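You operate a simulated robot arm through the tools that you are given. There is no shell and no other tool. Be economical: measure what you need, move in short steps, check, and stop when the job is done.

Carry out the task below with a simulated robot arm. There is one attempt and no reset: what you move stays moved.

## Task
Shake salt over the blue striped bowl three times and cheese over the red striped bowl twice.
Fine: put both shakers back; spill no more than a pinch.
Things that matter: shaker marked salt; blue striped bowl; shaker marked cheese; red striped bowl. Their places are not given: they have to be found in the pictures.

It is judged by the outcome, as a careful person would: the job done as asked, and still so three seconds after it is handed in. It fails if anything else is knocked over, pushed out of place, dropped, spilled or broken.

## Robot
A 6-joint arm with a two-finger parallel gripper, fixed in place. Base frame: the origin is at the foot of the arm, x ahead of it, y to its left, z up; the work surface is at about z = 0.9. Readings come in m, rad, newtons and seconds.
With the tool pointing down near the work surface it reaches from about 0.24 to 0.64 m from the base axis. Its first joint turns from -1.152 to 1.152 rad. Payload 2.7 kg.
The tool frame sits at the grasp point between the pads (the TCP): z along the fingers, y along the line on which they close. The tips reach 0.023 m beyond it. The gripper opens to 0.094 m. The fingers are 0.038 m wide and 0.01 m thick; the gripper's body (0.054 by 0.096 m) begins 0.039 m behind the TCP.
Orientation is that of the tool frame in the base frame, as a unit quaternion [w, x, y, z]. With the fingers straight down and closing along the base's y, the tool's x points along the base's -x, its y along +y and its z along -z.

## Interface
- The arm moves only by the tool send_rows. Its argument "increments" is a list of rows, each an object (a shift or turn left out is 0, a gripper value left out holds the last) with "translation": the shift along the tool's x, y, z in units of 100 mm (1.0 is 100 mm), a list of three; "rot": the turn, a rotation vector about the tool's x, y, z in units of 45 degrees (1.0 is 45 degrees), a list of three; "grip": the finger opening in m, from 0 to 0.094. In form: [{"translation": [tx, ty, tz], "rot": [rx, ry, rz], "grip": grip}, ...]. A call has 1 to 8 rows; each row is the pose to reach, as a shift and turn from the pose commanded when the call began, along the tool's axes at that moment. A call with a number of a shift or a turn outside -1 to 1 is refused whole. A row lasts 0.2 s, in which the tool goes at most 0.05 m and 0.15 rad; a call with a longer step from one row to the next is refused whole, and so is a gripper value outside its range. A pose out of reach is approached as far as the arm can. The call stops where the force on the tool passes 40 N (or 10 N more than at its start, if that is more) or the arm is blocked; 0.2 s more then pass. Each finger travels about 0.045 m/s and halts on what it meets, pressing with about 40 N; the grip force reading is that of the motor and also rises with nothing between the fingers. The clock runs only during rows and for 0.2 s after the last one: add rows that repeat a pose to give the fingers time. It gives the time, the measured TCP pose, the force on the tool (base axes), the opening and the grip force at its end, in the units of the frame above (readings bear some noise).
- Cameras (640 x 400 px; columns grow to the right, rows downward): "scene" is fixed at [0.056, -0.4151, 1.4232]; the picture's right is [0.92, -0.39, 0.00], its down [-0.16, -0.36, -0.92] and it looks along [0.36, 0.84, -0.40] (base axes); focal length 316 px, centre (320, 200). "wrist" rides on the gripper at [-0.039, 0, -0.044] in the tool frame; the picture's right is [0.00, -1.00, 0.00], its down [0.97, 0.00, -0.24] and it looks along [0.24, 0.00, 0.97] (tool axes); focal length 218 px, centre (320, 200).
- capture(camera): a new picture of that camera. It takes no simulated time.
- measure_at(camera, pixels): for up to 12 pixels [column, row] of the newest picture of that camera ("zoom" is the newest enlarged one), the place [x, y, z] in the base frame of the surface seen there, good to about 0.003 m. It takes no simulated time.
- enlarge(camera, box): a new picture of the part [left, top, right, bottom] of that camera's present view, enlarged. It takes no simulated time.
- sign_off(): hands the job in; it is judged then, once.

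Work in short steps. Measure before you move; look again where a grasp or a placing could have gone wrong, and mend it. You have 80 turns and 34 pictures in all, those below and enlarged ones among them. Open the gripper and draw the arm clear of the work before you hand the job in, unless the task says otherwise; then end with one line.

The tools are called after "Request:" by a JSON object that holds its "name" and its "arguments". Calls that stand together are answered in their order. send_rows: Moves the arm, as the interface text tells. Its arguments: {"type":"object","properties":{"increments":{"type":"array"}},"required":["increments"]} The other tools are called the same way: capture (camera) takes a picture; measure_at (camera, pixels) gives the place of the surface under pixels of a picture; enlarge (camera, box) takes an enlarged picture of a part of a camera's view; sign_off () hands the job in.

At the start:

```text
time_s: 0.0
ee_pos: [0.3546, 0.0547, 1.2986]
orientation: [0.001, 0.001, 1.0, 0.001]
wrist_force: [-0.7, -0.7, -0.5]
grip_width: 0.0942
finger_force: 0.1
```

scene: 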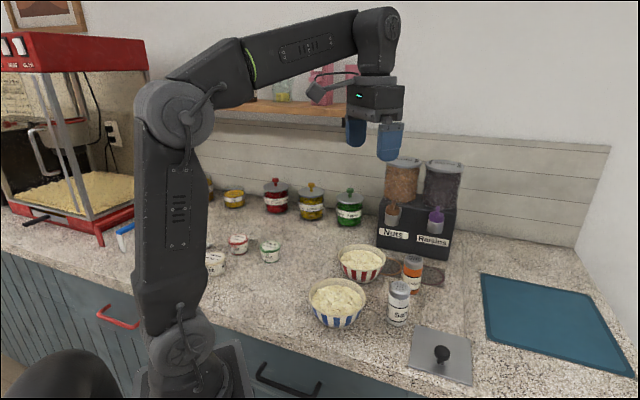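
wrist: 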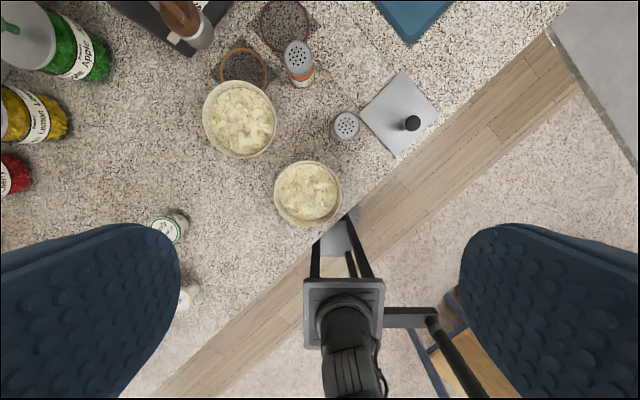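

The scene shows the bowls near (338,302) and (361,263), and shakers near (399,303) and (412,273). I'll enlarge that area and take measurements.

Request:
{"name": "enlarge", "arguments": {"camera": "scene", "box": [290, 220, 490, 345]}}

Request:
{"name": "enlarge", "arguments": {"camera": "wrist", "box": [180, 0, 460, 240]}}

Request:
{"name": "measure_at", "arguments": {"camera": "wrist", "pixels": [[345, 126], [298, 57], [308, 193], [240, 119], [360, 150], [285, 30], [245, 67], [393, 105], [330, 100], [408, 123]]}}

```text
3.20 times, centred on (390, 282) of scene
```

zoom: 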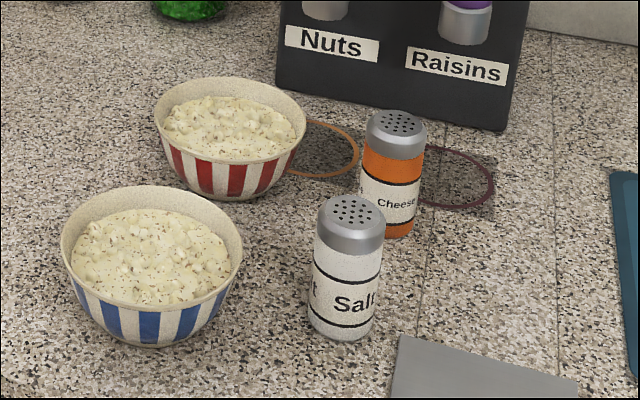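

```text
1.67 times, centred on (320, 120) of wrist
```

zoom: 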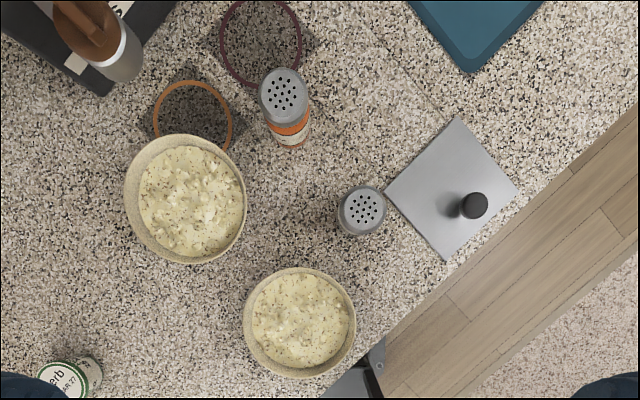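

```text
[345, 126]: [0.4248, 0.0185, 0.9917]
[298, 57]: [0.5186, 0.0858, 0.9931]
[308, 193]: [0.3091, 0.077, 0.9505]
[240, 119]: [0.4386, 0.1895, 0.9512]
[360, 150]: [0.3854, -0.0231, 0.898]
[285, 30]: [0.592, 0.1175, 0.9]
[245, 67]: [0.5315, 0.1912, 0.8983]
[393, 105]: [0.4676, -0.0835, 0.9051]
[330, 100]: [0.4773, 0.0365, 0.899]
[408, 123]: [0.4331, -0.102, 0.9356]
```

Salt shaker's top is near (0.425, 0.019, 0.992), cheese's near (0.519, 0.086, 0.993); blue bowl is the near one, red the far one. I'll measure rims and shaker bodies from the scene, and begin yawing the tool 45° high above the bench (a side grasp allows inverting later).

Request:
{"name": "measure_at", "arguments": {"camera": "scene", "pixels": [[399, 285], [398, 307], [389, 310], [406, 311], [412, 260], [411, 283], [310, 297], [366, 292], [339, 281], [340, 309], [341, 255], [384, 252]]}}

Request:
{"name": "measure_at", "arguments": {"camera": "wrist", "pixels": [[276, 194], [340, 194], [309, 163], [309, 224], [206, 119], [273, 119], [240, 83], [240, 155], [333, 126], [358, 126], [346, 115], [346, 138]]}}

Request:
{"name": "send_rows", "arguments": {"increments": [{"rot": [0, 0, -0.1667]}, {"rot": [0, 0, -0.3333]}, {"rot": [0, 0, -0.5]}, {"rot": [0, 0, -0.6667]}, {"rot": [0, 0, -0.8333]}, {"rot": [0, 0, -1.0]}]}}

```text
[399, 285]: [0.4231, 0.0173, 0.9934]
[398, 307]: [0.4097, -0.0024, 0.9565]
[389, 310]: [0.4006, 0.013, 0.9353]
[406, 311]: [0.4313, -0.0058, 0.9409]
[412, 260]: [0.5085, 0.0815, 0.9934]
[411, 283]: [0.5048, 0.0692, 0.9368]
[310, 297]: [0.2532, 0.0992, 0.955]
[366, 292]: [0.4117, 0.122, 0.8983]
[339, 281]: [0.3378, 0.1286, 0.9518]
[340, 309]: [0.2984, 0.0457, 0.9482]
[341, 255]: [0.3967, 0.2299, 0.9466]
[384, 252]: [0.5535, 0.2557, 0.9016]
```

```text
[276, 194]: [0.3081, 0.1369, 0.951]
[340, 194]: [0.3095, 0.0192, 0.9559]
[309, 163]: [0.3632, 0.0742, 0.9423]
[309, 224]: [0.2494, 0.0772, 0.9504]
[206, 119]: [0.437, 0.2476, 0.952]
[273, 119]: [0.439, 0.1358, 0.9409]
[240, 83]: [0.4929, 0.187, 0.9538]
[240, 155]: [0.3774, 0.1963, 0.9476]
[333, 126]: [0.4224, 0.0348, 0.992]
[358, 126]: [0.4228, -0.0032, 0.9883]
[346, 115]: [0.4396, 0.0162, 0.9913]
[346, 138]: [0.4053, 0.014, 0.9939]
```

```text
time_s: 1.4
ee_pos: [0.3532, 0.0567, 1.2997]
orientation: [0.001, -0.384, 0.923, 0.0]
wrist_force: [0.6, 0.1, 0.4]
grip_width: 0.094
finger_force: 0.0
```

The tool is yawed 45° and still points down. Now I pitch it up by 37.5° while drawing back toward (0.34,-0.065), staying high.

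Request:
{"name": "send_rows", "arguments": {"increments": [{"translation": [0.19, -0.15, 0], "rot": [0, -0.1667, 0]}, {"translation": [0.38, -0.3, 0], "rot": [0, -0.3333, 0]}, {"translation": [0.57, -0.45, 0], "rot": [0, -0.5, 0]}, {"translation": [0.76, -0.6, 0], "rot": [0, -0.6667, 0]}, {"translation": [0.955, -0.757, 0], "rot": [0, -0.8333, 0]}]}}

Request:
{"name": "send_rows", "arguments": {"increments": [{"rot": [0, -0.1667, 0]}, {"rot": [0, -0.3333, 0]}, {"rot": [0, -0.5, 0]}, {"rot": [0, -0.6667, 0]}, {"rot": [0, -0.8333, 0]}]}}

Request:
{"name": "capture", "arguments": {"camera": "scene"}}

```text
time_s: 2.6
ee_pos: [0.342, -0.0668, 1.2985]
orientation: [0.3, -0.364, 0.873, 0.123]
wrist_force: [1.0, -0.9, 0.4]
grip_width: 0.0941
finger_force: 0.1
```

```text
time_s: 3.8
ee_pos: [0.3408, -0.0654, 1.299]
orientation: [0.564, -0.303, 0.732, 0.232]
wrist_force: [-0.2, -1.0, 0.2]
grip_width: 0.094
finger_force: 0.0
```

```text
29 pictures are left
```

scene: 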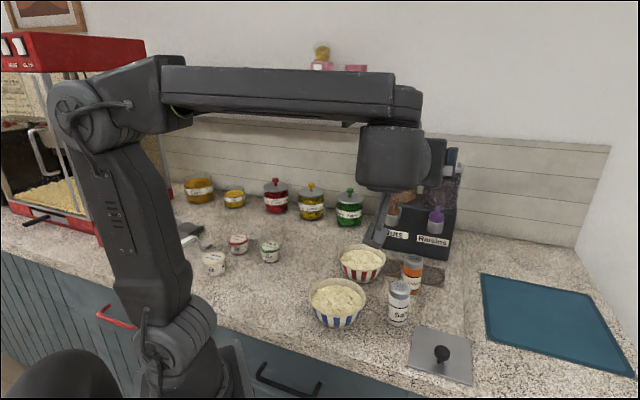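

Tool tilted 15° below horizontal, aimed at +x+y. I descend toward the pre-grasp point behind the salt shaker in steps.

Request:
{"name": "send_rows", "arguments": {"increments": [{"translation": [0.25, 0, 0.06]}, {"translation": [0.5, 0, 0.12]}, {"translation": [0.75, 0, 0.18]}, {"translation": [1.0, 0, 0.235]}]}}

Request:
{"name": "send_rows", "arguments": {"increments": [{"translation": [0.25, 0, 0.06]}, {"translation": [0.5, 0, 0.12]}, {"translation": [0.75, 0, 0.18]}, {"translation": [1.0, 0, 0.235]}]}}

Request:
{"name": "capture", "arguments": {"camera": "scene"}}

Request:
{"name": "capture", "arguments": {"camera": "wrist"}}

```text
time_s: 4.8
ee_pos: [0.3377, -0.068, 1.1967]
orientation: [0.564, -0.304, 0.732, 0.233]
wrist_force: [-0.6, 1.1, 0.6]
grip_width: 0.0941
finger_force: 0.0
```

```text
time_s: 5.8
ee_pos: [0.3364, -0.0716, 1.093]
orientation: [0.564, -0.304, 0.732, 0.233]
wrist_force: [0.6, 0.3, 0.8]
grip_width: 0.094
finger_force: 0.0
```

```text
28 pictures are left
```

scene: 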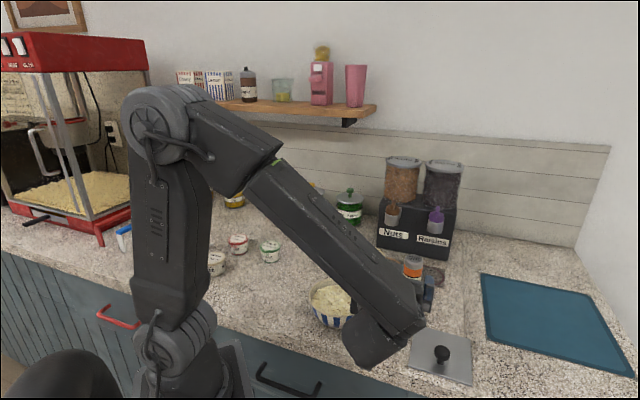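

```text
27 pictures are left
```

wrist: 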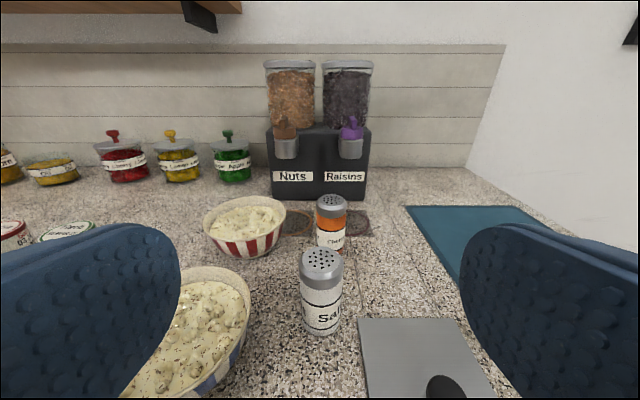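

Shaker is well centered in the wrist view (321,290). Before descending the last 0.1 m, I measure the arm's lower parts in the scene to check clearance over the blue bowl.

Request:
{"name": "measure_at", "arguments": {"camera": "scene", "pixels": [[372, 360], [350, 345], [375, 335], [350, 300], [320, 260], [400, 330], [290, 220], [340, 240], [415, 310], [355, 325]]}}

```text
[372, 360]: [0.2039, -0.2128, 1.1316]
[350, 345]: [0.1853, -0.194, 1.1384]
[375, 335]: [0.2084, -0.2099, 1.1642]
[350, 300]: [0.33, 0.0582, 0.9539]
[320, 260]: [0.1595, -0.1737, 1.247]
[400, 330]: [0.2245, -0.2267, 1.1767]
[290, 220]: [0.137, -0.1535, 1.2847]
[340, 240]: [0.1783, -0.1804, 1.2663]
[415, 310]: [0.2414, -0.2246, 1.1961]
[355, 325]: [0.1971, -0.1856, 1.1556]
```

The arm is well to the side of the bowl (y≈-0.2). I descend to pre-grasp height and narrow the fingers to 0.07.

Request:
{"name": "send_rows", "arguments": {"increments": [{"translation": [0.25, 0, 0.06], "grip": 0.07}, {"translation": [0.5, 0, 0.12], "grip": 0.07}, {"translation": [0.75, 0, 0.18], "grip": 0.07}, {"translation": [1.0, 0.0, 0.24], "grip": 0.07}]}}

Request:
{"name": "capture", "arguments": {"camera": "wrist"}}

Request:
{"name": "measure_at", "arguments": {"camera": "wrist", "pixels": [[320, 180], [320, 230], [320, 260], [300, 240], [340, 240]]}}

```text
time_s: 6.8
ee_pos: [0.3338, -0.072, 0.9896]
orientation: [0.564, -0.305, 0.731, 0.234]
wrist_force: [0.2, -0.1, 1.0]
grip_width: 0.0703
finger_force: 0.1
```

```text
26 pictures are left
```

wrist: 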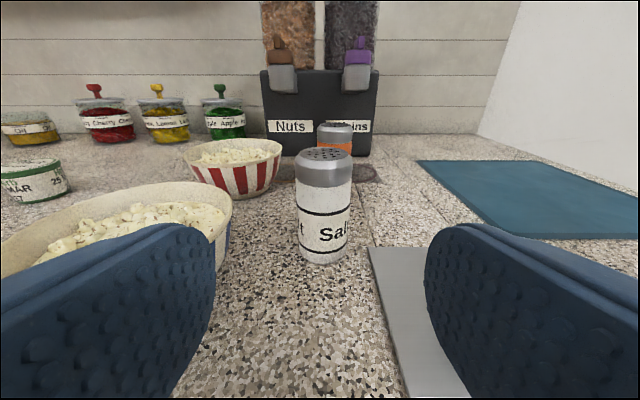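

```text
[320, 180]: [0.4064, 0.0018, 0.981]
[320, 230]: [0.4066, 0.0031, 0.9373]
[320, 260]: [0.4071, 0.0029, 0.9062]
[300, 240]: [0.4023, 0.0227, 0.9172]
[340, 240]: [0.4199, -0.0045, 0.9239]
```

Shaker is centered to ~3 mm; centre ≈(0.421,0.017). Advance 0.128 m along the tool axis and close gently.

Request:
{"name": "send_rows", "arguments": {"increments": [{"translation": [0, -0.01, 0.3]}, {"translation": [0, -0.02, 0.6]}, {"translation": [0, -0.02, 0.8]}, {"translation": [0, -0.02, 1.0]}]}}

Request:
{"name": "send_rows", "arguments": {"increments": [{"translation": [0, 0, 0.14]}, {"translation": [0, 0, 0.28]}, {"translation": [0, 0, 0.28]}]}}

Request:
{"name": "capture", "arguments": {"camera": "wrist"}}

```text
time_s: 7.8
ee_pos: [0.3949, -0.0158, 0.9654]
orientation: [0.558, -0.304, 0.737, 0.23]
wrist_force: [-7.2, -8.8, 1.5]
grip_width: 0.07
finger_force: 0.0
stopped in row 4: the force on the tool passed its limit (the readings are from after the stop); the commanded pose is now the measured one
```

```text
time_s: 8.1
ee_pos: [0.3939, -0.0158, 0.9629]
orientation: [0.555, -0.304, 0.739, 0.229]
wrist_force: [-5.9, -6.3, 2.3]
grip_width: 0.0701
finger_force: 0.0
stopped in row 1: the force on the tool passed its limit (the readings are from after the stop); the commanded pose is now the measured one
```

```text
25 pictures are left
```

wrist: 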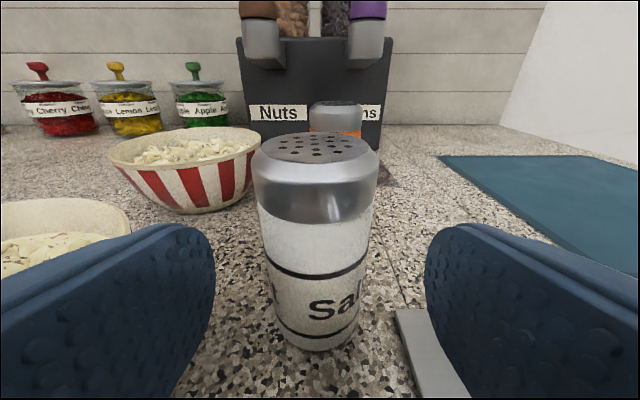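

The tool stopped early with force (-7,-9,1.5) N; the shaker isn't touched yet. I look at the scene to find what is contacting.

Request:
{"name": "capture", "arguments": {"camera": "scene"}}

```text
24 pictures are left
```

scene: 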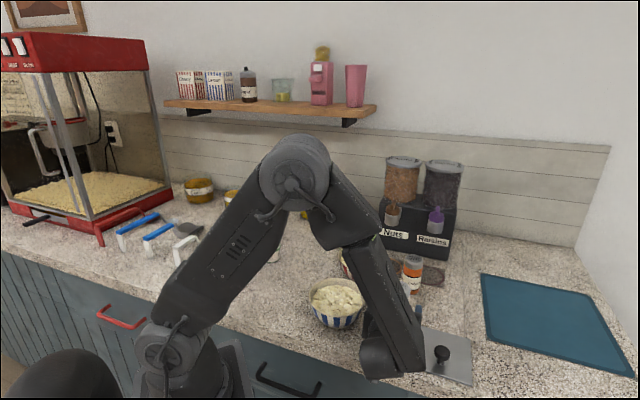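

Request:
{"name": "measure_at", "arguments": {"camera": "scene", "pixels": [[380, 372], [400, 375], [420, 368], [392, 345], [366, 355], [370, 320], [438, 352], [425, 335], [417, 320], [375, 377]]}}

Request:
{"name": "enlarge", "arguments": {"camera": "scene", "box": [310, 240, 490, 390]}}

```text
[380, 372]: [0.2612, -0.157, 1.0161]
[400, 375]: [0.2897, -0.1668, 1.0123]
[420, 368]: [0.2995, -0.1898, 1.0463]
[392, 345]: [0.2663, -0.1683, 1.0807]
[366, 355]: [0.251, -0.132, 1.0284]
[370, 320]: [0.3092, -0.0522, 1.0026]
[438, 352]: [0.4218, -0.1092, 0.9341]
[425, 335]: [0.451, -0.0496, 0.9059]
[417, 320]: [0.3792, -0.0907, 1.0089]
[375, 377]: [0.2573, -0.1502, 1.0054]
```

```text
2.67 times, centred on (400, 315) of scene
```

zoom: 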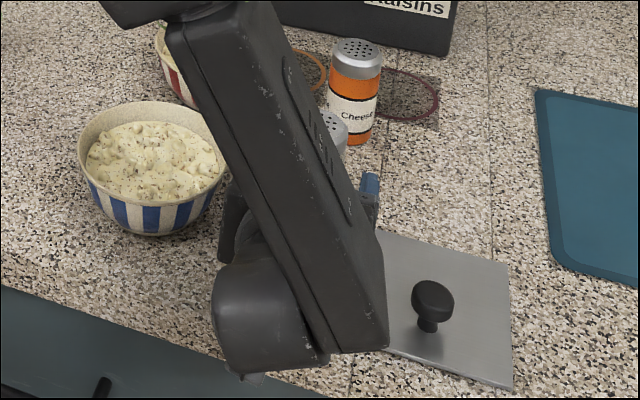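

Nothing in view is visibly touched. I measure the shaker, finger tips and lid in the last wrist picture to find the contact.

Request:
{"name": "measure_at", "arguments": {"camera": "wrist", "pixels": [[315, 200], [315, 300], [318, 340], [315, 148], [200, 240], [437, 240], [410, 330], [80, 215], [60, 245], [440, 390], [205, 300], [432, 320]]}}

Request:
{"name": "measure_at", "arguments": {"camera": "scene", "pixels": [[310, 297], [340, 309], [339, 281], [372, 381], [368, 383], [378, 384]]}}

```text
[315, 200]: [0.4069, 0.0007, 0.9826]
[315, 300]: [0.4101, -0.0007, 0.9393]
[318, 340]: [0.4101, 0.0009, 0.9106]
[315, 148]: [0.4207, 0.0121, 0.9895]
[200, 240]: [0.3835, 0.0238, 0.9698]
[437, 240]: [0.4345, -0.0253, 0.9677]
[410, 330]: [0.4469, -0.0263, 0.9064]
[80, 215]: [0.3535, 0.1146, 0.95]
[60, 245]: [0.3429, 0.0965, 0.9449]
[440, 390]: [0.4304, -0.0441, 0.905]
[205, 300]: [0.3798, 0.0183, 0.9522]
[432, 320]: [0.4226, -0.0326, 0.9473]
```

```text
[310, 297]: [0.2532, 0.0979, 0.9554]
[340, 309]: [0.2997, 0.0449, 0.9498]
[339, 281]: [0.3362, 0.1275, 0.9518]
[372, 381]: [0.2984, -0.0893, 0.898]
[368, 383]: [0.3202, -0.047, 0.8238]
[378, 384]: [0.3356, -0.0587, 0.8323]
```

Objects haven't moved and nothing near the fingers touches. I check the forearm's location relative to the hand for self-contact.

Request:
{"name": "measure_at", "arguments": {"camera": "scene", "pixels": [[345, 225], [360, 260], [375, 290], [390, 320], [405, 350], [400, 290], [385, 260], [412, 340], [418, 355], [300, 180], [240, 240], [180, 345]]}}

```text
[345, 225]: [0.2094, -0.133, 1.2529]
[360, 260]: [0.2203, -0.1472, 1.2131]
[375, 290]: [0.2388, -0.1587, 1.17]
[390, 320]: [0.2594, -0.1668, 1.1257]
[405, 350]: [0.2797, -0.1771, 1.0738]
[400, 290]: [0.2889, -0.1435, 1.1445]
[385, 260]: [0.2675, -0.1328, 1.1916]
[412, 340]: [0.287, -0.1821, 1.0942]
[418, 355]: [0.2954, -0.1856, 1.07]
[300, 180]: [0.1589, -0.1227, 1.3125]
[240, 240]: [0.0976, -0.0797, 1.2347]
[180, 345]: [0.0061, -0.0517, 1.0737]
```

Still unclear; I back off 2 cm, read force, and then probe forward 2 cm higher.

Request:
{"name": "send_rows", "arguments": {"increments": [{"translation": [0, 0, -0.1]}, {"translation": [0, 0, -0.2]}, {"translation": [0, 0, -0.2]}]}}

Request:
{"name": "send_rows", "arguments": {"increments": [{"translation": [-0.1, 0, 0]}, {"translation": [-0.15, 0, 0]}, {"translation": [-0.15, 0, 0.1]}, {"translation": [-0.15, 0, 0.2]}, {"translation": [-0.15, 0, 0.3]}]}}

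```text
time_s: 8.8
ee_pos: [0.3815, -0.0289, 0.9691]
orientation: [0.557, -0.305, 0.738, 0.229]
wrist_force: [0.3, 0.5, -0.3]
grip_width: 0.07
finger_force: 0.1
```

```text
time_s: 10.0
ee_pos: [0.3987, -0.0128, 0.9782]
orientation: [0.554, -0.304, 0.741, 0.227]
wrist_force: [-13.7, -5.4, 16.8]
grip_width: 0.0699
finger_force: 0.0
stopped in row 5: the force on the tool passed its limit (the readings are from after the stop); the commanded pose is now the measured one
```

Blocked again, now with an upward component. I look closer at the scene under the wrist.

Request:
{"name": "enlarge", "arguments": {"camera": "scene", "box": [340, 290, 460, 400]}}

Request:
{"name": "capture", "arguments": {"camera": "wrist"}}

```text
3.64 times, centred on (400, 345) of scene
```

zoom: 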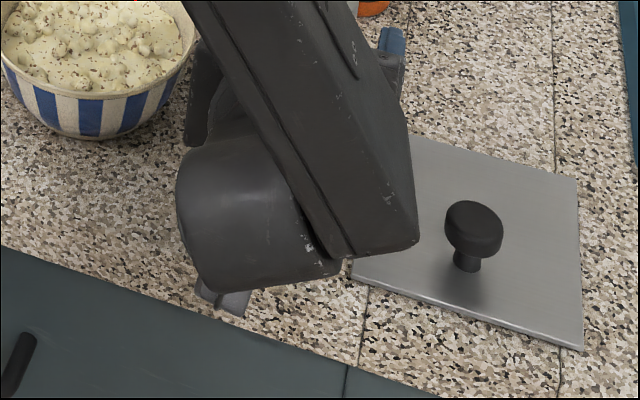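

```text
21 pictures are left
```

wrist: 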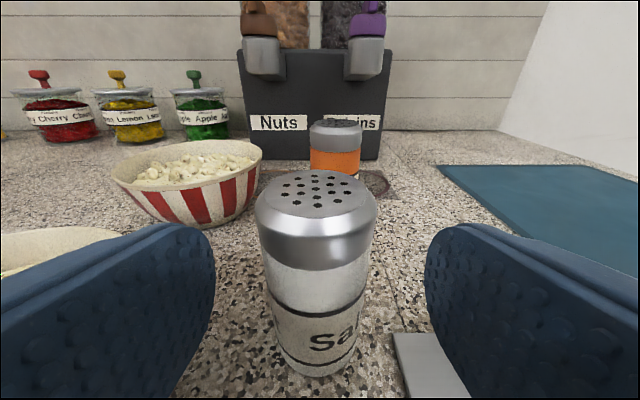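

A grey part protrudes below the wrist at zoom (225,300). I measure its height.

Request:
{"name": "measure_at", "arguments": {"camera": "zoom", "pixels": [[225, 298], [235, 312], [208, 292], [240, 303], [220, 310], [260, 285], [220, 270]]}}

```text
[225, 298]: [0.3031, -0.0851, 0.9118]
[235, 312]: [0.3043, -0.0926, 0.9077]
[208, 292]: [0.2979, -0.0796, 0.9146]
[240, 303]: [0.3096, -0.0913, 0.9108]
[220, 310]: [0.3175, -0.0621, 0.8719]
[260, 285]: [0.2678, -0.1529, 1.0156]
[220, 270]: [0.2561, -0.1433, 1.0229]
```

The contact is a bracket on the hand (tool x≈+0.10, z≈−0.10) touching the counter, so I need a steeper tilt. I back off, rise, and pitch the nose down to 30°.

Request:
{"name": "send_rows", "arguments": {"increments": [{"translation": [0, 0, -0.2]}, {"translation": [0, 0, -0.4]}, {"translation": [-0.15, 0, -0.6]}, {"translation": [-0.3, 0, -0.6], "rot": [0, 0.11, 0]}, {"translation": [-0.3, 0, -0.6], "rot": [0, 0.21, 0]}, {"translation": [-0.3, 0, -0.6], "rot": [0, 0.31, 0]}, {"translation": [-0.3, 0, -0.6], "rot": [0, 0.31, 0]}]}}

```text
time_s: 11.6
ee_pos: [0.3645, -0.0458, 1.0228]
orientation: [0.46, -0.331, 0.802, 0.188]
wrist_force: [-0.6, 0.6, -0.5]
grip_width: 0.0702
finger_force: 0.0
```

Tilt is now 30°. From the readings, the grasp target is [0.010, 0.004, 0.103] m away in tool axes; I advance, stopping 1 cm short first.

Request:
{"name": "send_rows", "arguments": {"increments": [{"translation": [0.1, 0.037, 0.15]}, {"translation": [0.1, 0.037, 0.35]}, {"translation": [0.1, 0.037, 0.55]}, {"translation": [0.1, 0.037, 0.75]}, {"translation": [0.1, 0.037, 0.92]}, {"translation": [0.1, 0.037, 0.92]}]}}

Request:
{"name": "capture", "arguments": {"camera": "wrist"}}

```text
time_s: 13.0
ee_pos: [0.4155, 0.0114, 0.9687]
orientation: [0.46, -0.331, 0.802, 0.188]
wrist_force: [0.8, -0.3, 0.0]
grip_width: 0.07
finger_force: 0.1
```

```text
20 pictures are left
```

wrist: 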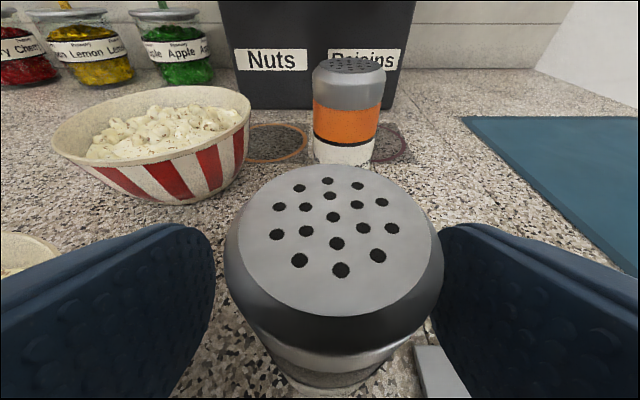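

Unobstructed. Cap centre is at column 337, ~4 mm right of the tool axis: shift −0.04 in tool y, advance the last 1 cm, and close.

Request:
{"name": "send_rows", "arguments": {"increments": [{"translation": [0, -0.04, 0.0]}, {"translation": [0, -0.04, 0.1]}, {"translation": [0, -0.04, 0.1], "grip": 0.058}, {"translation": [0, -0.04, 0.1], "grip": 0.05}, {"translation": [0, -0.04, 0.1], "grip": 0.044}, {"translation": [0, -0.04, 0.1], "grip": 0.038}, {"translation": [0, -0.04, 0.1], "grip": 0.03}, {"translation": [0, -0.04, 0.1], "grip": 0.03}]}}

Request:
{"name": "capture", "arguments": {"camera": "wrist"}}

```text
time_s: 14.8
ee_pos: [0.4238, 0.012, 0.9638]
orientation: [0.461, -0.329, 0.802, 0.188]
wrist_force: [1.2, 0.7, 0.5]
grip_width: 0.0426
finger_force: 40.1
```

```text
19 pictures are left
```

wrist: 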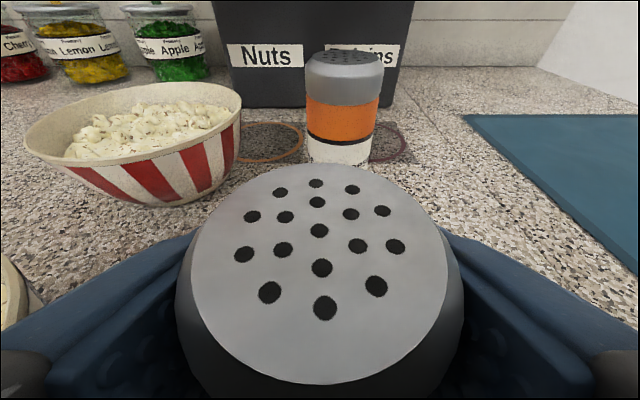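

Gripped at 0.0426 m with 40 N; return pose noted (0.424, 0.012, 0.964). Lift straight up 0.115 m.

Request:
{"name": "send_rows", "arguments": {"increments": [{"translation": [-0.1, 0, -0.06]}, {"translation": [-0.3, 0, -0.175]}, {"translation": [-0.5, 0, -0.29]}, {"translation": [-0.7, 0, -0.41]}, {"translation": [-0.85, 0, -0.497]}, {"translation": [-1.0, 0, -0.585]}, {"translation": [-1.0, 0, -0.585]}]}}

Request:
{"name": "capture", "arguments": {"camera": "scene"}}

```text
time_s: 16.4
ee_pos: [0.4245, 0.0104, 1.0798]
orientation: [0.461, -0.33, 0.802, 0.189]
wrist_force: [1.0, 0.5, -1.4]
grip_width: 0.0425
finger_force: 39.6
```

```text
18 pictures are left
```

scene: 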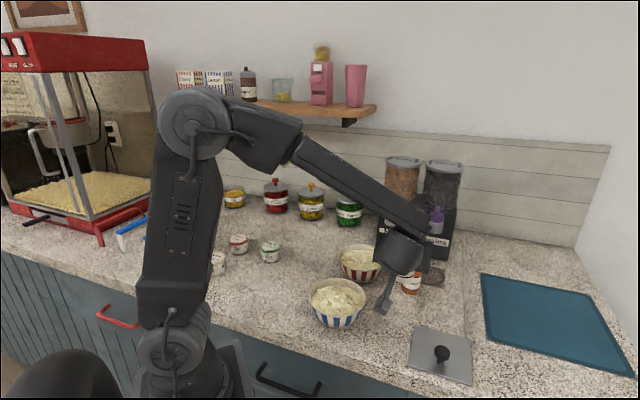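

Salt is held upright. Now yaw the tool 45° toward +y while moving half the way to the blue bowl at (0.308,0.077).

Request:
{"name": "send_rows", "arguments": {"increments": [{"translation": [0.015, 0.11, -0.025], "rot": [-0.144, 0, -0.084]}, {"translation": [0.03, 0.22, -0.05], "rot": [-0.288, 0, -0.168]}, {"translation": [0.045, 0.33, -0.075], "rot": [-0.432, 0, -0.2525]}, {"translation": [0.06, 0.44, -0.1], "rot": [-0.575, 0, -0.337]}, {"translation": [0.075, 0.55, -0.125], "rot": [-0.719, 0, -0.421]}, {"translation": [0.087, 0.647, -0.15], "rot": [-0.863, 0, -0.505]}, {"translation": [0.087, 0.647, -0.15], "rot": [-0.863, 0, -0.505]}]}}

```text
time_s: 18.0
ee_pos: [0.3667, 0.0456, 1.0791]
orientation: [0.352, -0.613, 0.615, 0.35]
wrist_force: [-0.4, -0.4, -1.5]
grip_width: 0.0426
finger_force: 40.1
```

Now the tool points along +y, 30° down. Move over the blue bowl centre and pitch the tool to horizontal (shaker leans only 30°).

Request:
{"name": "send_rows", "arguments": {"increments": [{"translation": [-0.06, 0.2, 0.1]}, {"translation": [-0.12, 0.4, 0.2]}, {"translation": [-0.173, 0.587, 0.297]}, {"translation": [-0.173, 0.587, 0.297], "rot": [0, -0.16, 0]}, {"translation": [-0.173, 0.587, 0.297], "rot": [0, -0.33, 0]}, {"translation": [-0.173, 0.587, 0.297], "rot": [0, -0.5, 0]}, {"translation": [-0.173, 0.587, 0.297], "rot": [0, -0.667, 0]}, {"translation": [-0.173, 0.587, 0.297], "rot": [0, -0.667, 0]}]}}

Request:
{"name": "capture", "arguments": {"camera": "scene"}}

```text
time_s: 19.8
ee_pos: [0.3069, 0.0805, 1.0807]
orientation: [0.5, -0.501, 0.502, 0.497]
wrist_force: [0.0, -0.4, -1.2]
grip_width: 0.0428
finger_force: 40.2
```

```text
17 pictures are left
```

scene: 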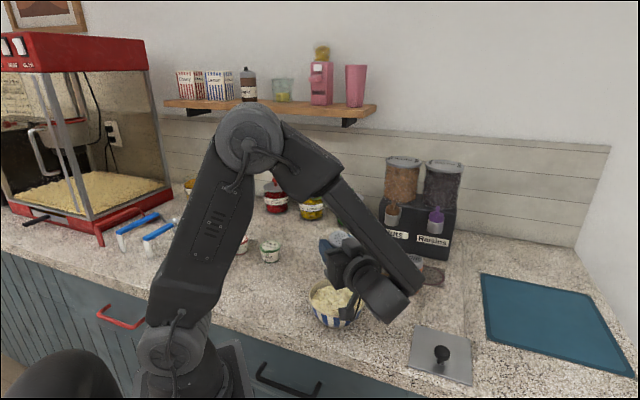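

Bowl is right beneath. I roll the tool about its axis (−z) in 45° steps to invert the shaker, watching for any blockage.

Request:
{"name": "send_rows", "arguments": {"increments": [{"translation": [0, 0, 0.05], "rot": [0, 0, -0.1667]}, {"translation": [0, 0, 0.1], "rot": [0, 0, -0.3333]}, {"translation": [0, 0, 0.12], "rot": [0, 0, -0.5]}, {"translation": [0, 0, 0.12], "rot": [0, 0, -0.6667]}, {"translation": [0, 0, 0.12], "rot": [0, 0, -0.8333]}, {"translation": [0, 0, 0.12], "rot": [0, 0, -1]}]}}

Request:
{"name": "send_rows", "arguments": {"increments": [{"rot": [0, 0, -0.1667]}, {"rot": [0, 0, -0.3333]}, {"rot": [0, 0, -0.5]}, {"rot": [0, 0, -0.6667]}, {"rot": [0, 0, -0.8333]}, {"rot": [0, 0, -1]}]}}

Request:
{"name": "capture", "arguments": {"camera": "scene"}}

```text
time_s: 21.2
ee_pos: [0.331, 0.0955, 1.1447]
orientation: [-0.65, 0.655, -0.275, -0.27]
wrist_force: [-0.4, -0.1, -0.4]
grip_width: 0.0429
finger_force: 39.7
out of reach, approached as far as the arm can: row 5, 6
```

```text
time_s: 22.6
ee_pos: [0.3698, 0.1208, 1.3746]
orientation: [-0.7, 0.714, -0.013, -0.012]
wrist_force: [-0.4, 0.3, -1.9]
grip_width: 0.0424
finger_force: 40.4
out of reach, approached as far as the arm can: row 1, 2, 3, 4, 5, 6
```

```text
16 pictures are left
```

scene: 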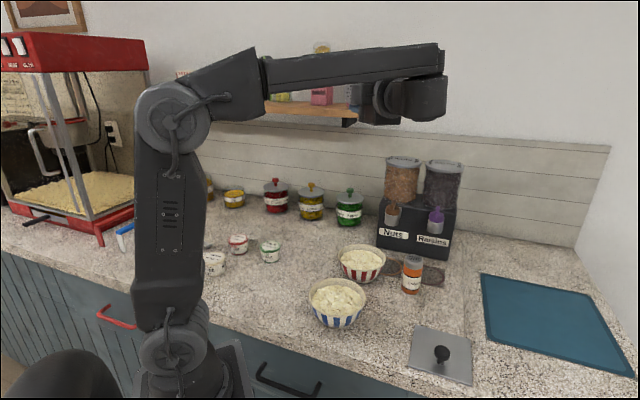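

The −z roll runs into a wrist limit, so the arm rose to compensate; bowls and counter are undisturbed. I roll back (+z) the same way.

Request:
{"name": "send_rows", "arguments": {"increments": [{"rot": [0, 0, 0.1667]}, {"rot": [0, 0, 0.3333]}, {"rot": [0, 0, 0.5]}, {"rot": [0, 0, 0.6667]}, {"rot": [0, 0, 0.8333]}, {"rot": [0, 0, 1]}]}}

Request:
{"name": "send_rows", "arguments": {"increments": [{"rot": [0, 0, 0.1667]}, {"rot": [0, 0, 0.3333]}, {"rot": [0, 0, 0.5]}, {"rot": [0, 0, 0.6667]}, {"rot": [0, 0, 0.8333]}, {"rot": [0, 0, 1]}, {"rot": [0, 0, 1]}]}}

```text
time_s: 24.0
ee_pos: [0.3656, 0.116, 1.3688]
orientation: [-0.652, 0.654, -0.274, -0.268]
wrist_force: [-0.5, -0.2, -0.8]
grip_width: 0.0427
finger_force: 40.1
```

```text
time_s: 25.6
ee_pos: [0.367, 0.115, 1.3688]
orientation: [0.499, -0.5, 0.503, 0.497]
wrist_force: [0.7, -0.4, -0.9]
grip_width: 0.0428
finger_force: 39.5
```

Upright again, high at (0.367,0.115,1.369). I descend back over the blue bowl, aiming at (0.308,0.095,1.085).

Request:
{"name": "send_rows", "arguments": {"increments": [{"translation": [0.25, 0.15, 0]}, {"translation": [0.5, 0.3, 0]}, {"translation": [0.75, 0.45, -0.1]}, {"translation": [1.0, 0.59, -0.2]}]}}

Request:
{"name": "send_rows", "arguments": {"increments": [{"translation": [0.25, 0, 0]}, {"translation": [0.5, 0, 0]}, {"translation": [0.75, 0, 0]}, {"translation": [0.95, 0, 0]}, {"translation": [0.95, 0, 0]}]}}

Request:
{"name": "send_rows", "arguments": {"increments": [{"translation": [0.25, 0, 0]}, {"translation": [0.5, 0, 0]}, {"translation": [0.75, 0, 0]}, {"translation": [0.9, 0, 0]}, {"translation": [0.9, 0, 0]}]}}

```text
time_s: 26.6
ee_pos: [0.3074, 0.0956, 1.267]
orientation: [0.5, -0.501, 0.502, 0.497]
wrist_force: [0.6, -0.4, -1.6]
grip_width: 0.0428
finger_force: 40.2
```

```text
time_s: 27.8
ee_pos: [0.3082, 0.0946, 1.1726]
orientation: [0.5, -0.501, 0.503, 0.497]
wrist_force: [-0.6, -1.0, -1.1]
grip_width: 0.0429
finger_force: 40.3
```

```text
time_s: 29.0
ee_pos: [0.3066, 0.0941, 1.0846]
orientation: [0.5, -0.5, 0.502, 0.497]
wrist_force: [-0.3, 0.1, -0.6]
grip_width: 0.0424
finger_force: 40.0
```

Over the blue bowl. Roll +z this time, two 45° steps with monitoring.

Request:
{"name": "send_rows", "arguments": {"increments": [{"rot": [0, 0, 0.1667]}, {"rot": [0, 0, 0.3333]}, {"rot": [0, 0, 0.5]}, {"rot": [0, 0, 0.6667]}, {"rot": [0, 0, 0.8333]}, {"rot": [0, 0, 1]}]}}

Request:
{"name": "send_rows", "arguments": {"increments": [{"rot": [0, 0, 0.1667]}, {"rot": [0, 0, 0.3333]}, {"rot": [0, 0, 0.5]}, {"rot": [0, 0, 0.6667]}, {"rot": [0, 0, 0.8333]}, {"rot": [0, 0, 0.9]}]}}

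Request:
{"name": "capture", "arguments": {"camera": "scene"}}

```text
time_s: 30.4
ee_pos: [0.3075, 0.0939, 1.0841]
orientation: [0.27, -0.269, 0.656, 0.651]
wrist_force: [-0.3, -0.5, -0.7]
grip_width: 0.0424
finger_force: 40.0
```

```text
time_s: 31.8
ee_pos: [0.3076, 0.0942, 1.0829]
orientation: [0.029, -0.025, 0.709, 0.705]
wrist_force: [0.1, 0.5, -1.1]
grip_width: 0.0426
finger_force: 40.4
```

```text
15 pictures are left
```

scene: 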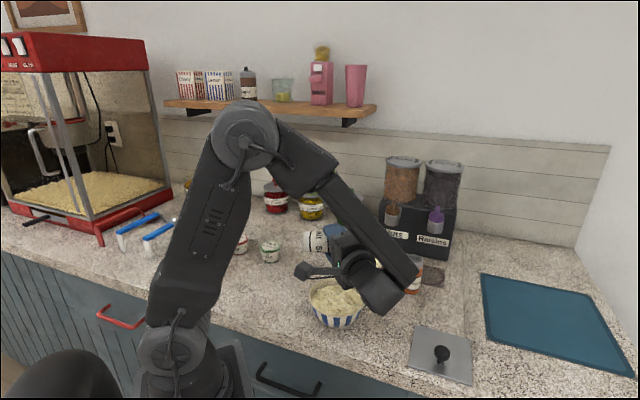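

Working: shaker horizontal, no blockage. Continue the roll to fully inverted.

Request:
{"name": "send_rows", "arguments": {"increments": [{"rot": [0, 0, 0.1667]}, {"rot": [0, 0, 0.3333]}, {"rot": [0, 0, 0.5]}, {"rot": [0, 0, 0.6667]}, {"rot": [0, 0, 0.8333]}, {"rot": [0, 0, 1]}]}}

Request:
{"name": "send_rows", "arguments": {"increments": [{"rot": [0, 0, 0.1667]}, {"rot": [0, 0, 0.3333]}, {"rot": [0, 0, 0.5]}, {"rot": [0, 0, 0.6667]}, {"rot": [0, 0, 0.8333]}, {"rot": [0, 0, 1]}, {"rot": [0, 0, 1]}]}}

Request:
{"name": "enlarge", "arguments": {"camera": "scene", "box": [260, 210, 440, 340]}}

```text
time_s: 33.2
ee_pos: [0.3073, 0.0923, 1.0836]
orientation: [-0.243, 0.248, 0.665, 0.661]
wrist_force: [0.1, -0.4, -1.9]
grip_width: 0.0425
finger_force: 40.0
```

```text
time_s: 34.8
ee_pos: [0.307, 0.0942, 1.0831]
orientation: [-0.477, 0.483, 0.519, 0.519]
wrist_force: [0.0, -0.5, -1.3]
grip_width: 0.0426
finger_force: 40.7
```

```text
3.08 times, centred on (350, 275) of scene
```

zoom: 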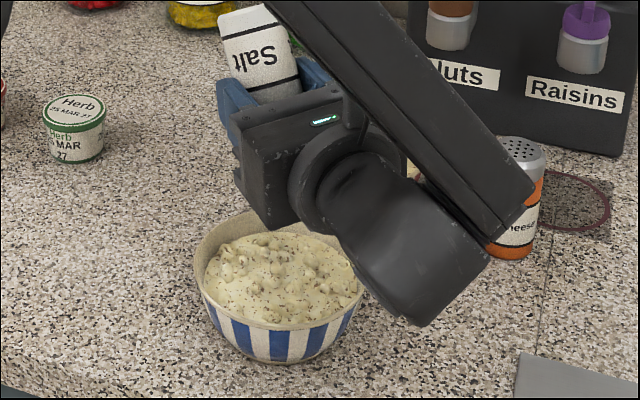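

Inverted ~150° over the bowl centre, nothing spilled outside. I do one shake (4 cm down then up) and check what it delivers.

Request:
{"name": "send_rows", "arguments": {"increments": [{"translation": [-0.45, 0, 0]}, {"translation": [0, 0, 0]}, {"translation": [0, 0, 0]}]}}

Request:
{"name": "enlarge", "arguments": {"camera": "scene", "box": [290, 250, 390, 340]}}

```text
time_s: 35.6
ee_pos: [0.3048, 0.091, 1.0829]
orientation: [-0.476, 0.482, 0.52, 0.52]
wrist_force: [0.2, 0.7, -0.5]
grip_width: 0.0426
finger_force: 39.6
```

```text
4.44 times, centred on (340, 295) of scene
```

zoom: 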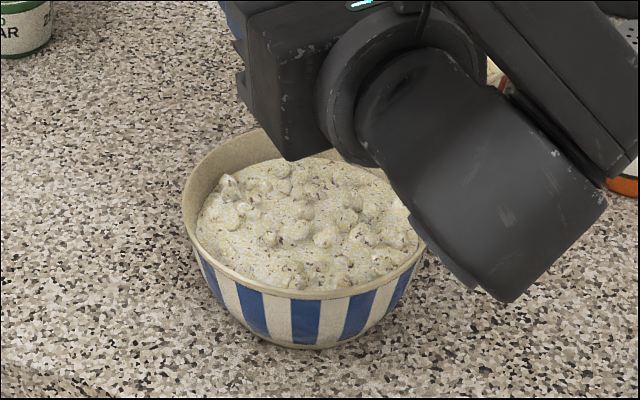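

The surface is visibly dusted now (paler, grainy), so one shake counted. Two more, with a pause between them.

Request:
{"name": "send_rows", "arguments": {"increments": [{"translation": [-0.45, 0, 0]}, {"translation": [0, 0, 0]}, {"translation": [0, 0, 0]}]}}

Request:
{"name": "send_rows", "arguments": {"increments": [{"translation": [-0.45, 0, 0]}, {"translation": [0, 0, 0]}, {"translation": [0, 0, 0]}]}}

Request:
{"name": "enlarge", "arguments": {"camera": "scene", "box": [290, 250, 390, 340]}}

```text
time_s: 36.4
ee_pos: [0.3074, 0.0924, 1.0833]
orientation: [-0.478, 0.482, 0.521, 0.519]
wrist_force: [-0.6, -0.2, -1.1]
grip_width: 0.0425
finger_force: 39.7
```

```text
time_s: 37.2
ee_pos: [0.3068, 0.092, 1.0825]
orientation: [-0.477, 0.482, 0.521, 0.519]
wrist_force: [-0.6, -0.1, -1.3]
grip_width: 0.0424
finger_force: 40.1
```

```text
4.44 times, centred on (340, 295) of scene
```

zoom: 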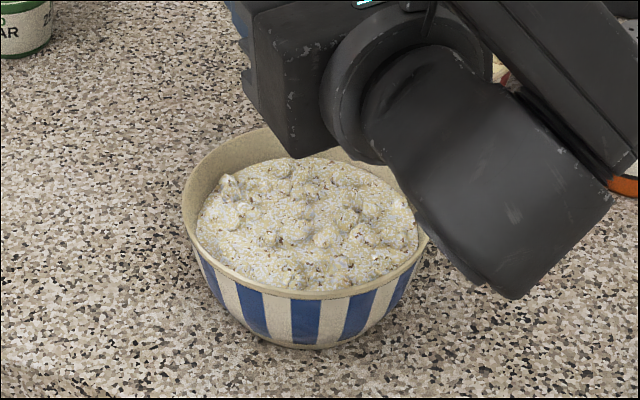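

The dusting has increased as expected and nothing lies outside the bowl. Roll back upright (−z, 3.9 × 45° in total).

Request:
{"name": "send_rows", "arguments": {"increments": [{"rot": [0, 0, -0.1667]}, {"rot": [0, 0, -0.3333]}, {"rot": [0, 0, -0.5]}, {"rot": [0, 0, -0.6667]}, {"rot": [0, 0, -0.8333]}, {"rot": [0, 0, -1]}]}}

Request:
{"name": "send_rows", "arguments": {"increments": [{"rot": [0, 0, -0.1667]}, {"rot": [0, 0, -0.3333]}, {"rot": [0, 0, -0.5]}, {"rot": [0, 0, -0.6667]}, {"rot": [0, 0, -0.8333]}, {"rot": [0, 0, -1]}]}}

Request:
{"name": "send_rows", "arguments": {"increments": [{"rot": [0, 0, -0.1667]}, {"rot": [0, 0, -0.3333]}, {"rot": [0, 0, -0.5]}, {"rot": [0, 0, -0.6667]}, {"rot": [0, 0, -0.8333]}, {"rot": [0, 0, -1]}]}}

Request:
{"name": "send_rows", "arguments": {"increments": [{"rot": [0, 0, -0.1667]}, {"rot": [0, 0, -0.3333]}, {"rot": [0, 0, -0.5]}, {"rot": [0, 0, -0.6667]}, {"rot": [0, 0, -0.8]}, {"rot": [0, 0, -0.9]}, {"rot": [0, 0, -0.9]}]}}

```text
time_s: 38.6
ee_pos: [0.3065, 0.0948, 1.0823]
orientation: [-0.242, 0.246, 0.665, 0.662]
wrist_force: [-0.1, 0.0, -0.9]
grip_width: 0.0426
finger_force: 39.9
```

```text
time_s: 40.0
ee_pos: [0.3058, 0.0936, 1.0823]
orientation: [0.031, -0.027, 0.708, 0.705]
wrist_force: [0.1, -0.9, -2.3]
grip_width: 0.0428
finger_force: 39.8
```

```text
time_s: 41.4
ee_pos: [0.3071, 0.0936, 1.0842]
orientation: [0.298, -0.296, 0.645, 0.638]
wrist_force: [-0.8, 0.0, -0.3]
grip_width: 0.0424
finger_force: 40.4
```

```text
time_s: 43.0
ee_pos: [0.3064, 0.0938, 1.0836]
orientation: [0.501, -0.5, 0.502, 0.497]
wrist_force: [1.2, 0.0, 0.6]
grip_width: 0.0423
finger_force: 39.7
```

Upright. Pitch back down 30° and retreat toward the midpoint (0.367,0.046).

Request:
{"name": "send_rows", "arguments": {"increments": [{"rot": [0, 0.1667, 0]}, {"rot": [0, 0.333, 0]}, {"rot": [0, 0.5, 0]}, {"rot": [0, 0.667, 0]}, {"translation": [0, -0.2, -0.16], "rot": [0, 0.667, 0]}, {"translation": [0, -0.4, -0.32], "rot": [0, 0.667, 0]}, {"translation": [0, -0.6, -0.48], "rot": [0, 0.667, 0]}, {"translation": [0, -0.6, -0.48], "rot": [0, 0.667, 0]}]}}

```text
time_s: 44.8
ee_pos: [0.3664, 0.0453, 1.0821]
orientation: [0.353, -0.612, 0.615, 0.35]
wrist_force: [0.4, 0.0, -1.6]
grip_width: 0.0425
finger_force: 40.4
```

Yaw back by −45° while returning above the salt's original place (0.424,0.012).

Request:
{"name": "send_rows", "arguments": {"increments": [{"translation": [0.028, -0.096, -0.048], "rot": [0.144, 0, 0.0845]}, {"translation": [0.056, -0.19, -0.096], "rot": [0.287, 0, 0.169]}, {"translation": [0.085, -0.287, -0.144], "rot": [0.431, 0, 0.2535]}, {"translation": [0.113, -0.383, -0.19], "rot": [0.575, 0, 0.338]}, {"translation": [0.14, -0.478, -0.24], "rot": [0.718, 0, 0.4225]}, {"translation": [0.169, -0.574, -0.287], "rot": [0.862, 0, 0.507]}, {"translation": [0.169, -0.574, -0.287], "rot": [0.862, 0, 0.507]}]}}

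Request:
{"name": "capture", "arguments": {"camera": "wrist"}}

```text
time_s: 46.4
ee_pos: [0.4241, 0.0119, 1.084]
orientation: [0.461, -0.329, 0.802, 0.19]
wrist_force: [-0.3, -0.1, -1.6]
grip_width: 0.0426
finger_force: 39.7
```

```text
11 pictures are left
```

wrist: 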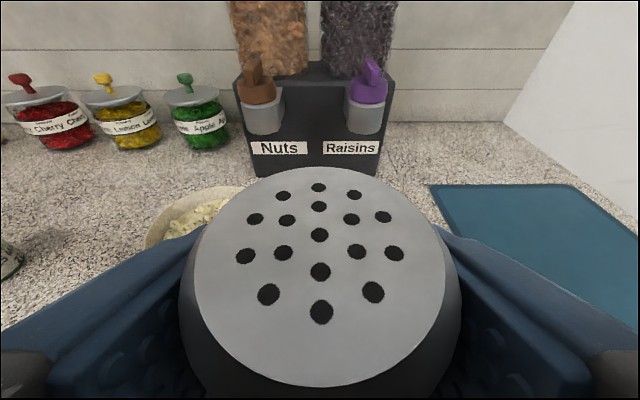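

Orientation and grip match the pickup exactly. Descend straight down: 0.10 m, then the last 2 cm slowly.

Request:
{"name": "send_rows", "arguments": {"increments": [{"translation": [0.22, 0, 0.126]}, {"translation": [0.43, 0, 0.252]}, {"translation": [0.65, 0, 0.379]}, {"translation": [0.8, 0, 0.468]}, {"translation": [0.863, 0, 0.505]}, {"translation": [0.863, 0, 0.505]}]}}

Request:
{"name": "send_rows", "arguments": {"increments": [{"translation": [0.05, 0, 0.029]}, {"translation": [0.1, 0, 0.058]}, {"translation": [0.14, 0, 0.082]}, {"translation": [0.162, 0, 0.095]}, {"translation": [0.162, 0, 0.095]}]}}

```text
time_s: 47.8
ee_pos: [0.4248, 0.0121, 0.9842]
orientation: [0.459, -0.329, 0.803, 0.188]
wrist_force: [-0.1, -0.5, -1.9]
grip_width: 0.0426
finger_force: 40.0
```

```text
time_s: 49.0
ee_pos: [0.4231, 0.013, 0.9647]
orientation: [0.459, -0.329, 0.803, 0.188]
wrist_force: [0.9, 0.5, -0.7]
grip_width: 0.0429
finger_force: 39.5
```

Almost at pickup height (0.9647 vs 0.9638). Lower another 1.5 mm to make contact.

Request:
{"name": "send_rows", "arguments": {"increments": [{"translation": [0.013, 0, 0.0076]}, {"translation": [0.013, 0, 0.0076]}]}}

```text
time_s: 49.6
ee_pos: [0.4236, 0.0113, 0.9646]
orientation: [0.46, -0.33, 0.802, 0.189]
wrist_force: [0.1, -0.7, 1.8]
grip_width: 0.0428
finger_force: 39.8
```

Force in z rose to +1.8 N: the base touches the counter. Open the fingers and back out along the tool axis.

Request:
{"name": "send_rows", "arguments": {"increments": [{"grip": 0.048}, {"grip": 0.056}, {"grip": 0.066}, {"grip": 0.07}, {"grip": 0.07}]}}

Request:
{"name": "send_rows", "arguments": {"increments": [{"translation": [0, 0, -0.15]}, {"translation": [0, 0, -0.35]}, {"translation": [0, 0, -0.6]}, {"translation": [0, 0, -0.8]}, {"translation": [0, 0, -1.0]}]}}

Request:
{"name": "capture", "arguments": {"camera": "wrist"}}

```text
time_s: 50.8
ee_pos: [0.4231, 0.0117, 0.9641]
orientation: [0.46, -0.329, 0.803, 0.188]
wrist_force: [0.1, 0.3, 0.3]
grip_width: 0.0703
finger_force: 0.0
```

```text
time_s: 52.0
ee_pos: [0.362, -0.0488, 1.0134]
orientation: [0.46, -0.33, 0.802, 0.189]
wrist_force: [-0.1, 0.5, 0.9]
grip_width: 0.07
finger_force: 0.0
```

```text
10 pictures are left
```

wrist: 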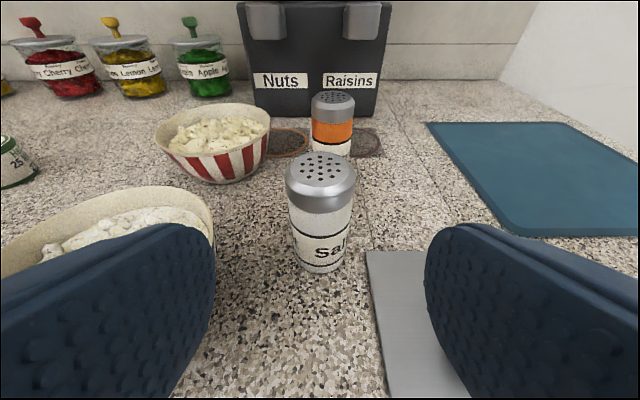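

Salt stands back in its place. I measure both shakers and lid corners from this picture, and raise the arm 0.1 m.

Request:
{"name": "measure_at", "arguments": {"camera": "wrist", "pixels": [[333, 97], [332, 130], [332, 145], [315, 105], [352, 107], [321, 165], [320, 220], [213, 130], [160, 140], [268, 120], [370, 255], [400, 255]]}}

Request:
{"name": "send_rows", "arguments": {"increments": [{"translation": [-0.2, 0, -0.12]}, {"translation": [-0.45, 0, -0.26]}, {"translation": [-0.7, 0, -0.41]}, {"translation": [-0.863, 0, -0.505]}]}}

```text
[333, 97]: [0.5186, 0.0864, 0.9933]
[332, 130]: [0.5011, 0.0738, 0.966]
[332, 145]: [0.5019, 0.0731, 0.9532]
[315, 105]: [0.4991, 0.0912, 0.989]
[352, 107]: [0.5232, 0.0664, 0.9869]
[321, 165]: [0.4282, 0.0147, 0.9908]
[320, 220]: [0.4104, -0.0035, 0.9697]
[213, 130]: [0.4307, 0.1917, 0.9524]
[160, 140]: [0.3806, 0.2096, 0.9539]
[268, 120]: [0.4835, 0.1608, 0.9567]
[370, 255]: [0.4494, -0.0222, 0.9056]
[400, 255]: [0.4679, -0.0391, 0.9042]
```

```text
time_s: 53.0
ee_pos: [0.3625, -0.0494, 1.1135]
orientation: [0.459, -0.33, 0.803, 0.189]
wrist_force: [0.0, 0.1, -0.3]
grip_width: 0.0699
finger_force: 0.1
```

Cheese centre ≈(0.517,0.0865). Yaw to point along +y while moving half-way, then over to x=0.517 before descending to the pre-grasp.

Request:
{"name": "send_rows", "arguments": {"increments": [{"translation": [-0.058, -0.067, 0.1], "rot": [-0.144, 0, -0.084]}, {"translation": [-0.116, -0.133, 0.2], "rot": [-0.288, 0, -0.168]}, {"translation": [-0.175, -0.2, 0.3], "rot": [-0.432, 0, -0.2525]}, {"translation": [-0.233, -0.267, 0.4], "rot": [-0.575, 0, -0.337]}, {"translation": [-0.29, -0.333, 0.5], "rot": [-0.719, 0, -0.421]}, {"translation": [-0.35, -0.4, 0.6], "rot": [-0.863, 0, -0.505]}, {"translation": [-0.35, -0.4, 0.6], "rot": [-0.863, 0, -0.505]}]}}

Request:
{"name": "send_rows", "arguments": {"increments": [{"translation": [-0.05, -0.4, 0.05]}, {"translation": [-0.105, -0.77, 0.18]}, {"translation": [0.1, -0.77, 0.3]}, {"translation": [0.3, -0.77, 0.41]}, {"translation": [0.5, -0.77, 0.53]}, {"translation": [0.67, -0.77, 0.63]}, {"translation": [0.67, -0.77, 0.63]}]}}

Request:
{"name": "capture", "arguments": {"camera": "wrist"}}

```text
time_s: 54.6
ee_pos: [0.4392, -0.0278, 1.1129]
orientation: [0.351, -0.613, 0.614, 0.351]
wrist_force: [0.3, -0.4, 0.3]
grip_width: 0.0699
finger_force: 0.1
```

```text
time_s: 56.2
ee_pos: [0.5178, -0.0105, 1.0235]
orientation: [0.352, -0.612, 0.615, 0.351]
wrist_force: [-0.3, -0.1, 0.5]
grip_width: 0.0702
finger_force: 0.1
```

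```text
9 pictures are left
```

wrist: 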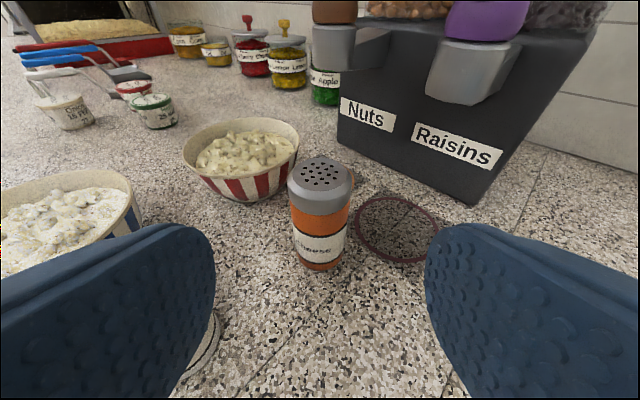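

Cheese is centred (column 320). I check the dispenser nozzle's clearance before advancing.

Request:
{"name": "measure_at", "arguments": {"camera": "wrist", "pixels": [[450, 95], [350, 60], [470, 195], [345, 130], [320, 175], [320, 250]]}}

Request:
{"name": "send_rows", "arguments": {"increments": [{"translation": [0.03, 0, 0.25]}, {"translation": [0.03, 0, 0.5]}, {"translation": [0.03, 0, 0.75]}, {"translation": [0.03, 0, 0.95]}, {"translation": [0.03, 0, 0.95]}]}}

Request:
{"name": "capture", "arguments": {"camera": "wrist"}}

```text
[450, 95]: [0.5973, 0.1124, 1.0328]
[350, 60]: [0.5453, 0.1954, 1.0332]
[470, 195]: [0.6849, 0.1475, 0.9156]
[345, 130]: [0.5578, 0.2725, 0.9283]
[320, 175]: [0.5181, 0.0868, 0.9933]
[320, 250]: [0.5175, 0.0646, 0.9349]
```

```text
time_s: 57.4
ee_pos: [0.5175, 0.0708, 0.972]
orientation: [0.352, -0.611, 0.616, 0.35]
wrist_force: [1.2, 1.1, -0.7]
grip_width: 0.07
finger_force: 0.1
```

```text
8 pictures are left
```

wrist: 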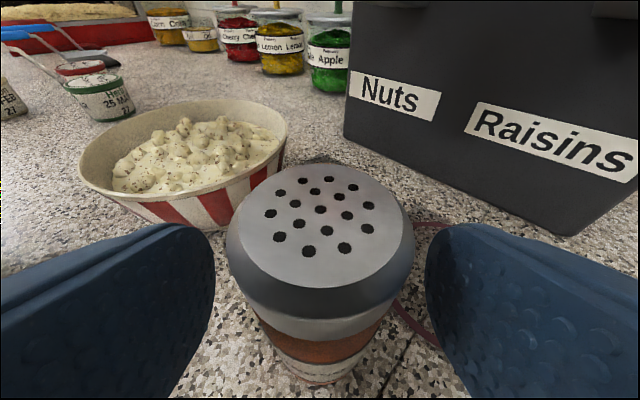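

Clear. Advance the last 1.8 cm and close on the cheese shaker.

Request:
{"name": "send_rows", "arguments": {"increments": [{"translation": [0, 0, 0.1]}, {"translation": [0, 0, 0.18]}, {"translation": [0, 0, 0.18], "grip": 0.058}, {"translation": [0, 0, 0.18], "grip": 0.05}, {"translation": [0, 0, 0.18], "grip": 0.044}, {"translation": [0, 0, 0.18], "grip": 0.038}, {"translation": [0, 0, 0.18], "grip": 0.03}, {"translation": [0, 0, 0.18], "grip": 0.03}]}}

```text
time_s: 59.2
ee_pos: [0.5184, 0.0889, 0.963]
orientation: [0.353, -0.611, 0.615, 0.352]
wrist_force: [-0.3, 0.0, 0.2]
grip_width: 0.0427
finger_force: 40.0
```

Gripped (0.0427 m); return pose (0.518,0.088,0.963). Lift and move over the red bowl at (0.437,0.192), then pitch to horizontal.

Request:
{"name": "send_rows", "arguments": {"increments": [{"translation": [-0.1, 0, -0.06]}, {"translation": [-0.3, 0, -0.176]}, {"translation": [-0.5, 0, -0.294]}, {"translation": [-0.7, 0, -0.41]}, {"translation": [-0.862, 0, -0.508]}]}}

Request:
{"name": "send_rows", "arguments": {"increments": [{"translation": [-0.18, 0.2, 0.04]}, {"translation": [-0.35, 0.4, 0.08]}, {"translation": [-0.52, 0.6, 0.12]}, {"translation": [-0.7, 0.81, 0.167]}, {"translation": [-0.88, 0.81, 0.46]}, {"translation": [-1.0, 0.81, 0.76]}, {"translation": [-1.0, 0.81, 0.76]}]}}

```text
time_s: 60.4
ee_pos: [0.5178, 0.0866, 1.0644]
orientation: [0.353, -0.611, 0.615, 0.351]
wrist_force: [-0.2, -0.1, -0.4]
grip_width: 0.0426
finger_force: 39.6
```

```text
time_s: 62.0
ee_pos: [0.4357, 0.2056, 1.1137]
orientation: [0.353, -0.611, 0.615, 0.351]
wrist_force: [0.5, -0.3, -0.8]
grip_width: 0.0427
finger_force: 40.2
```

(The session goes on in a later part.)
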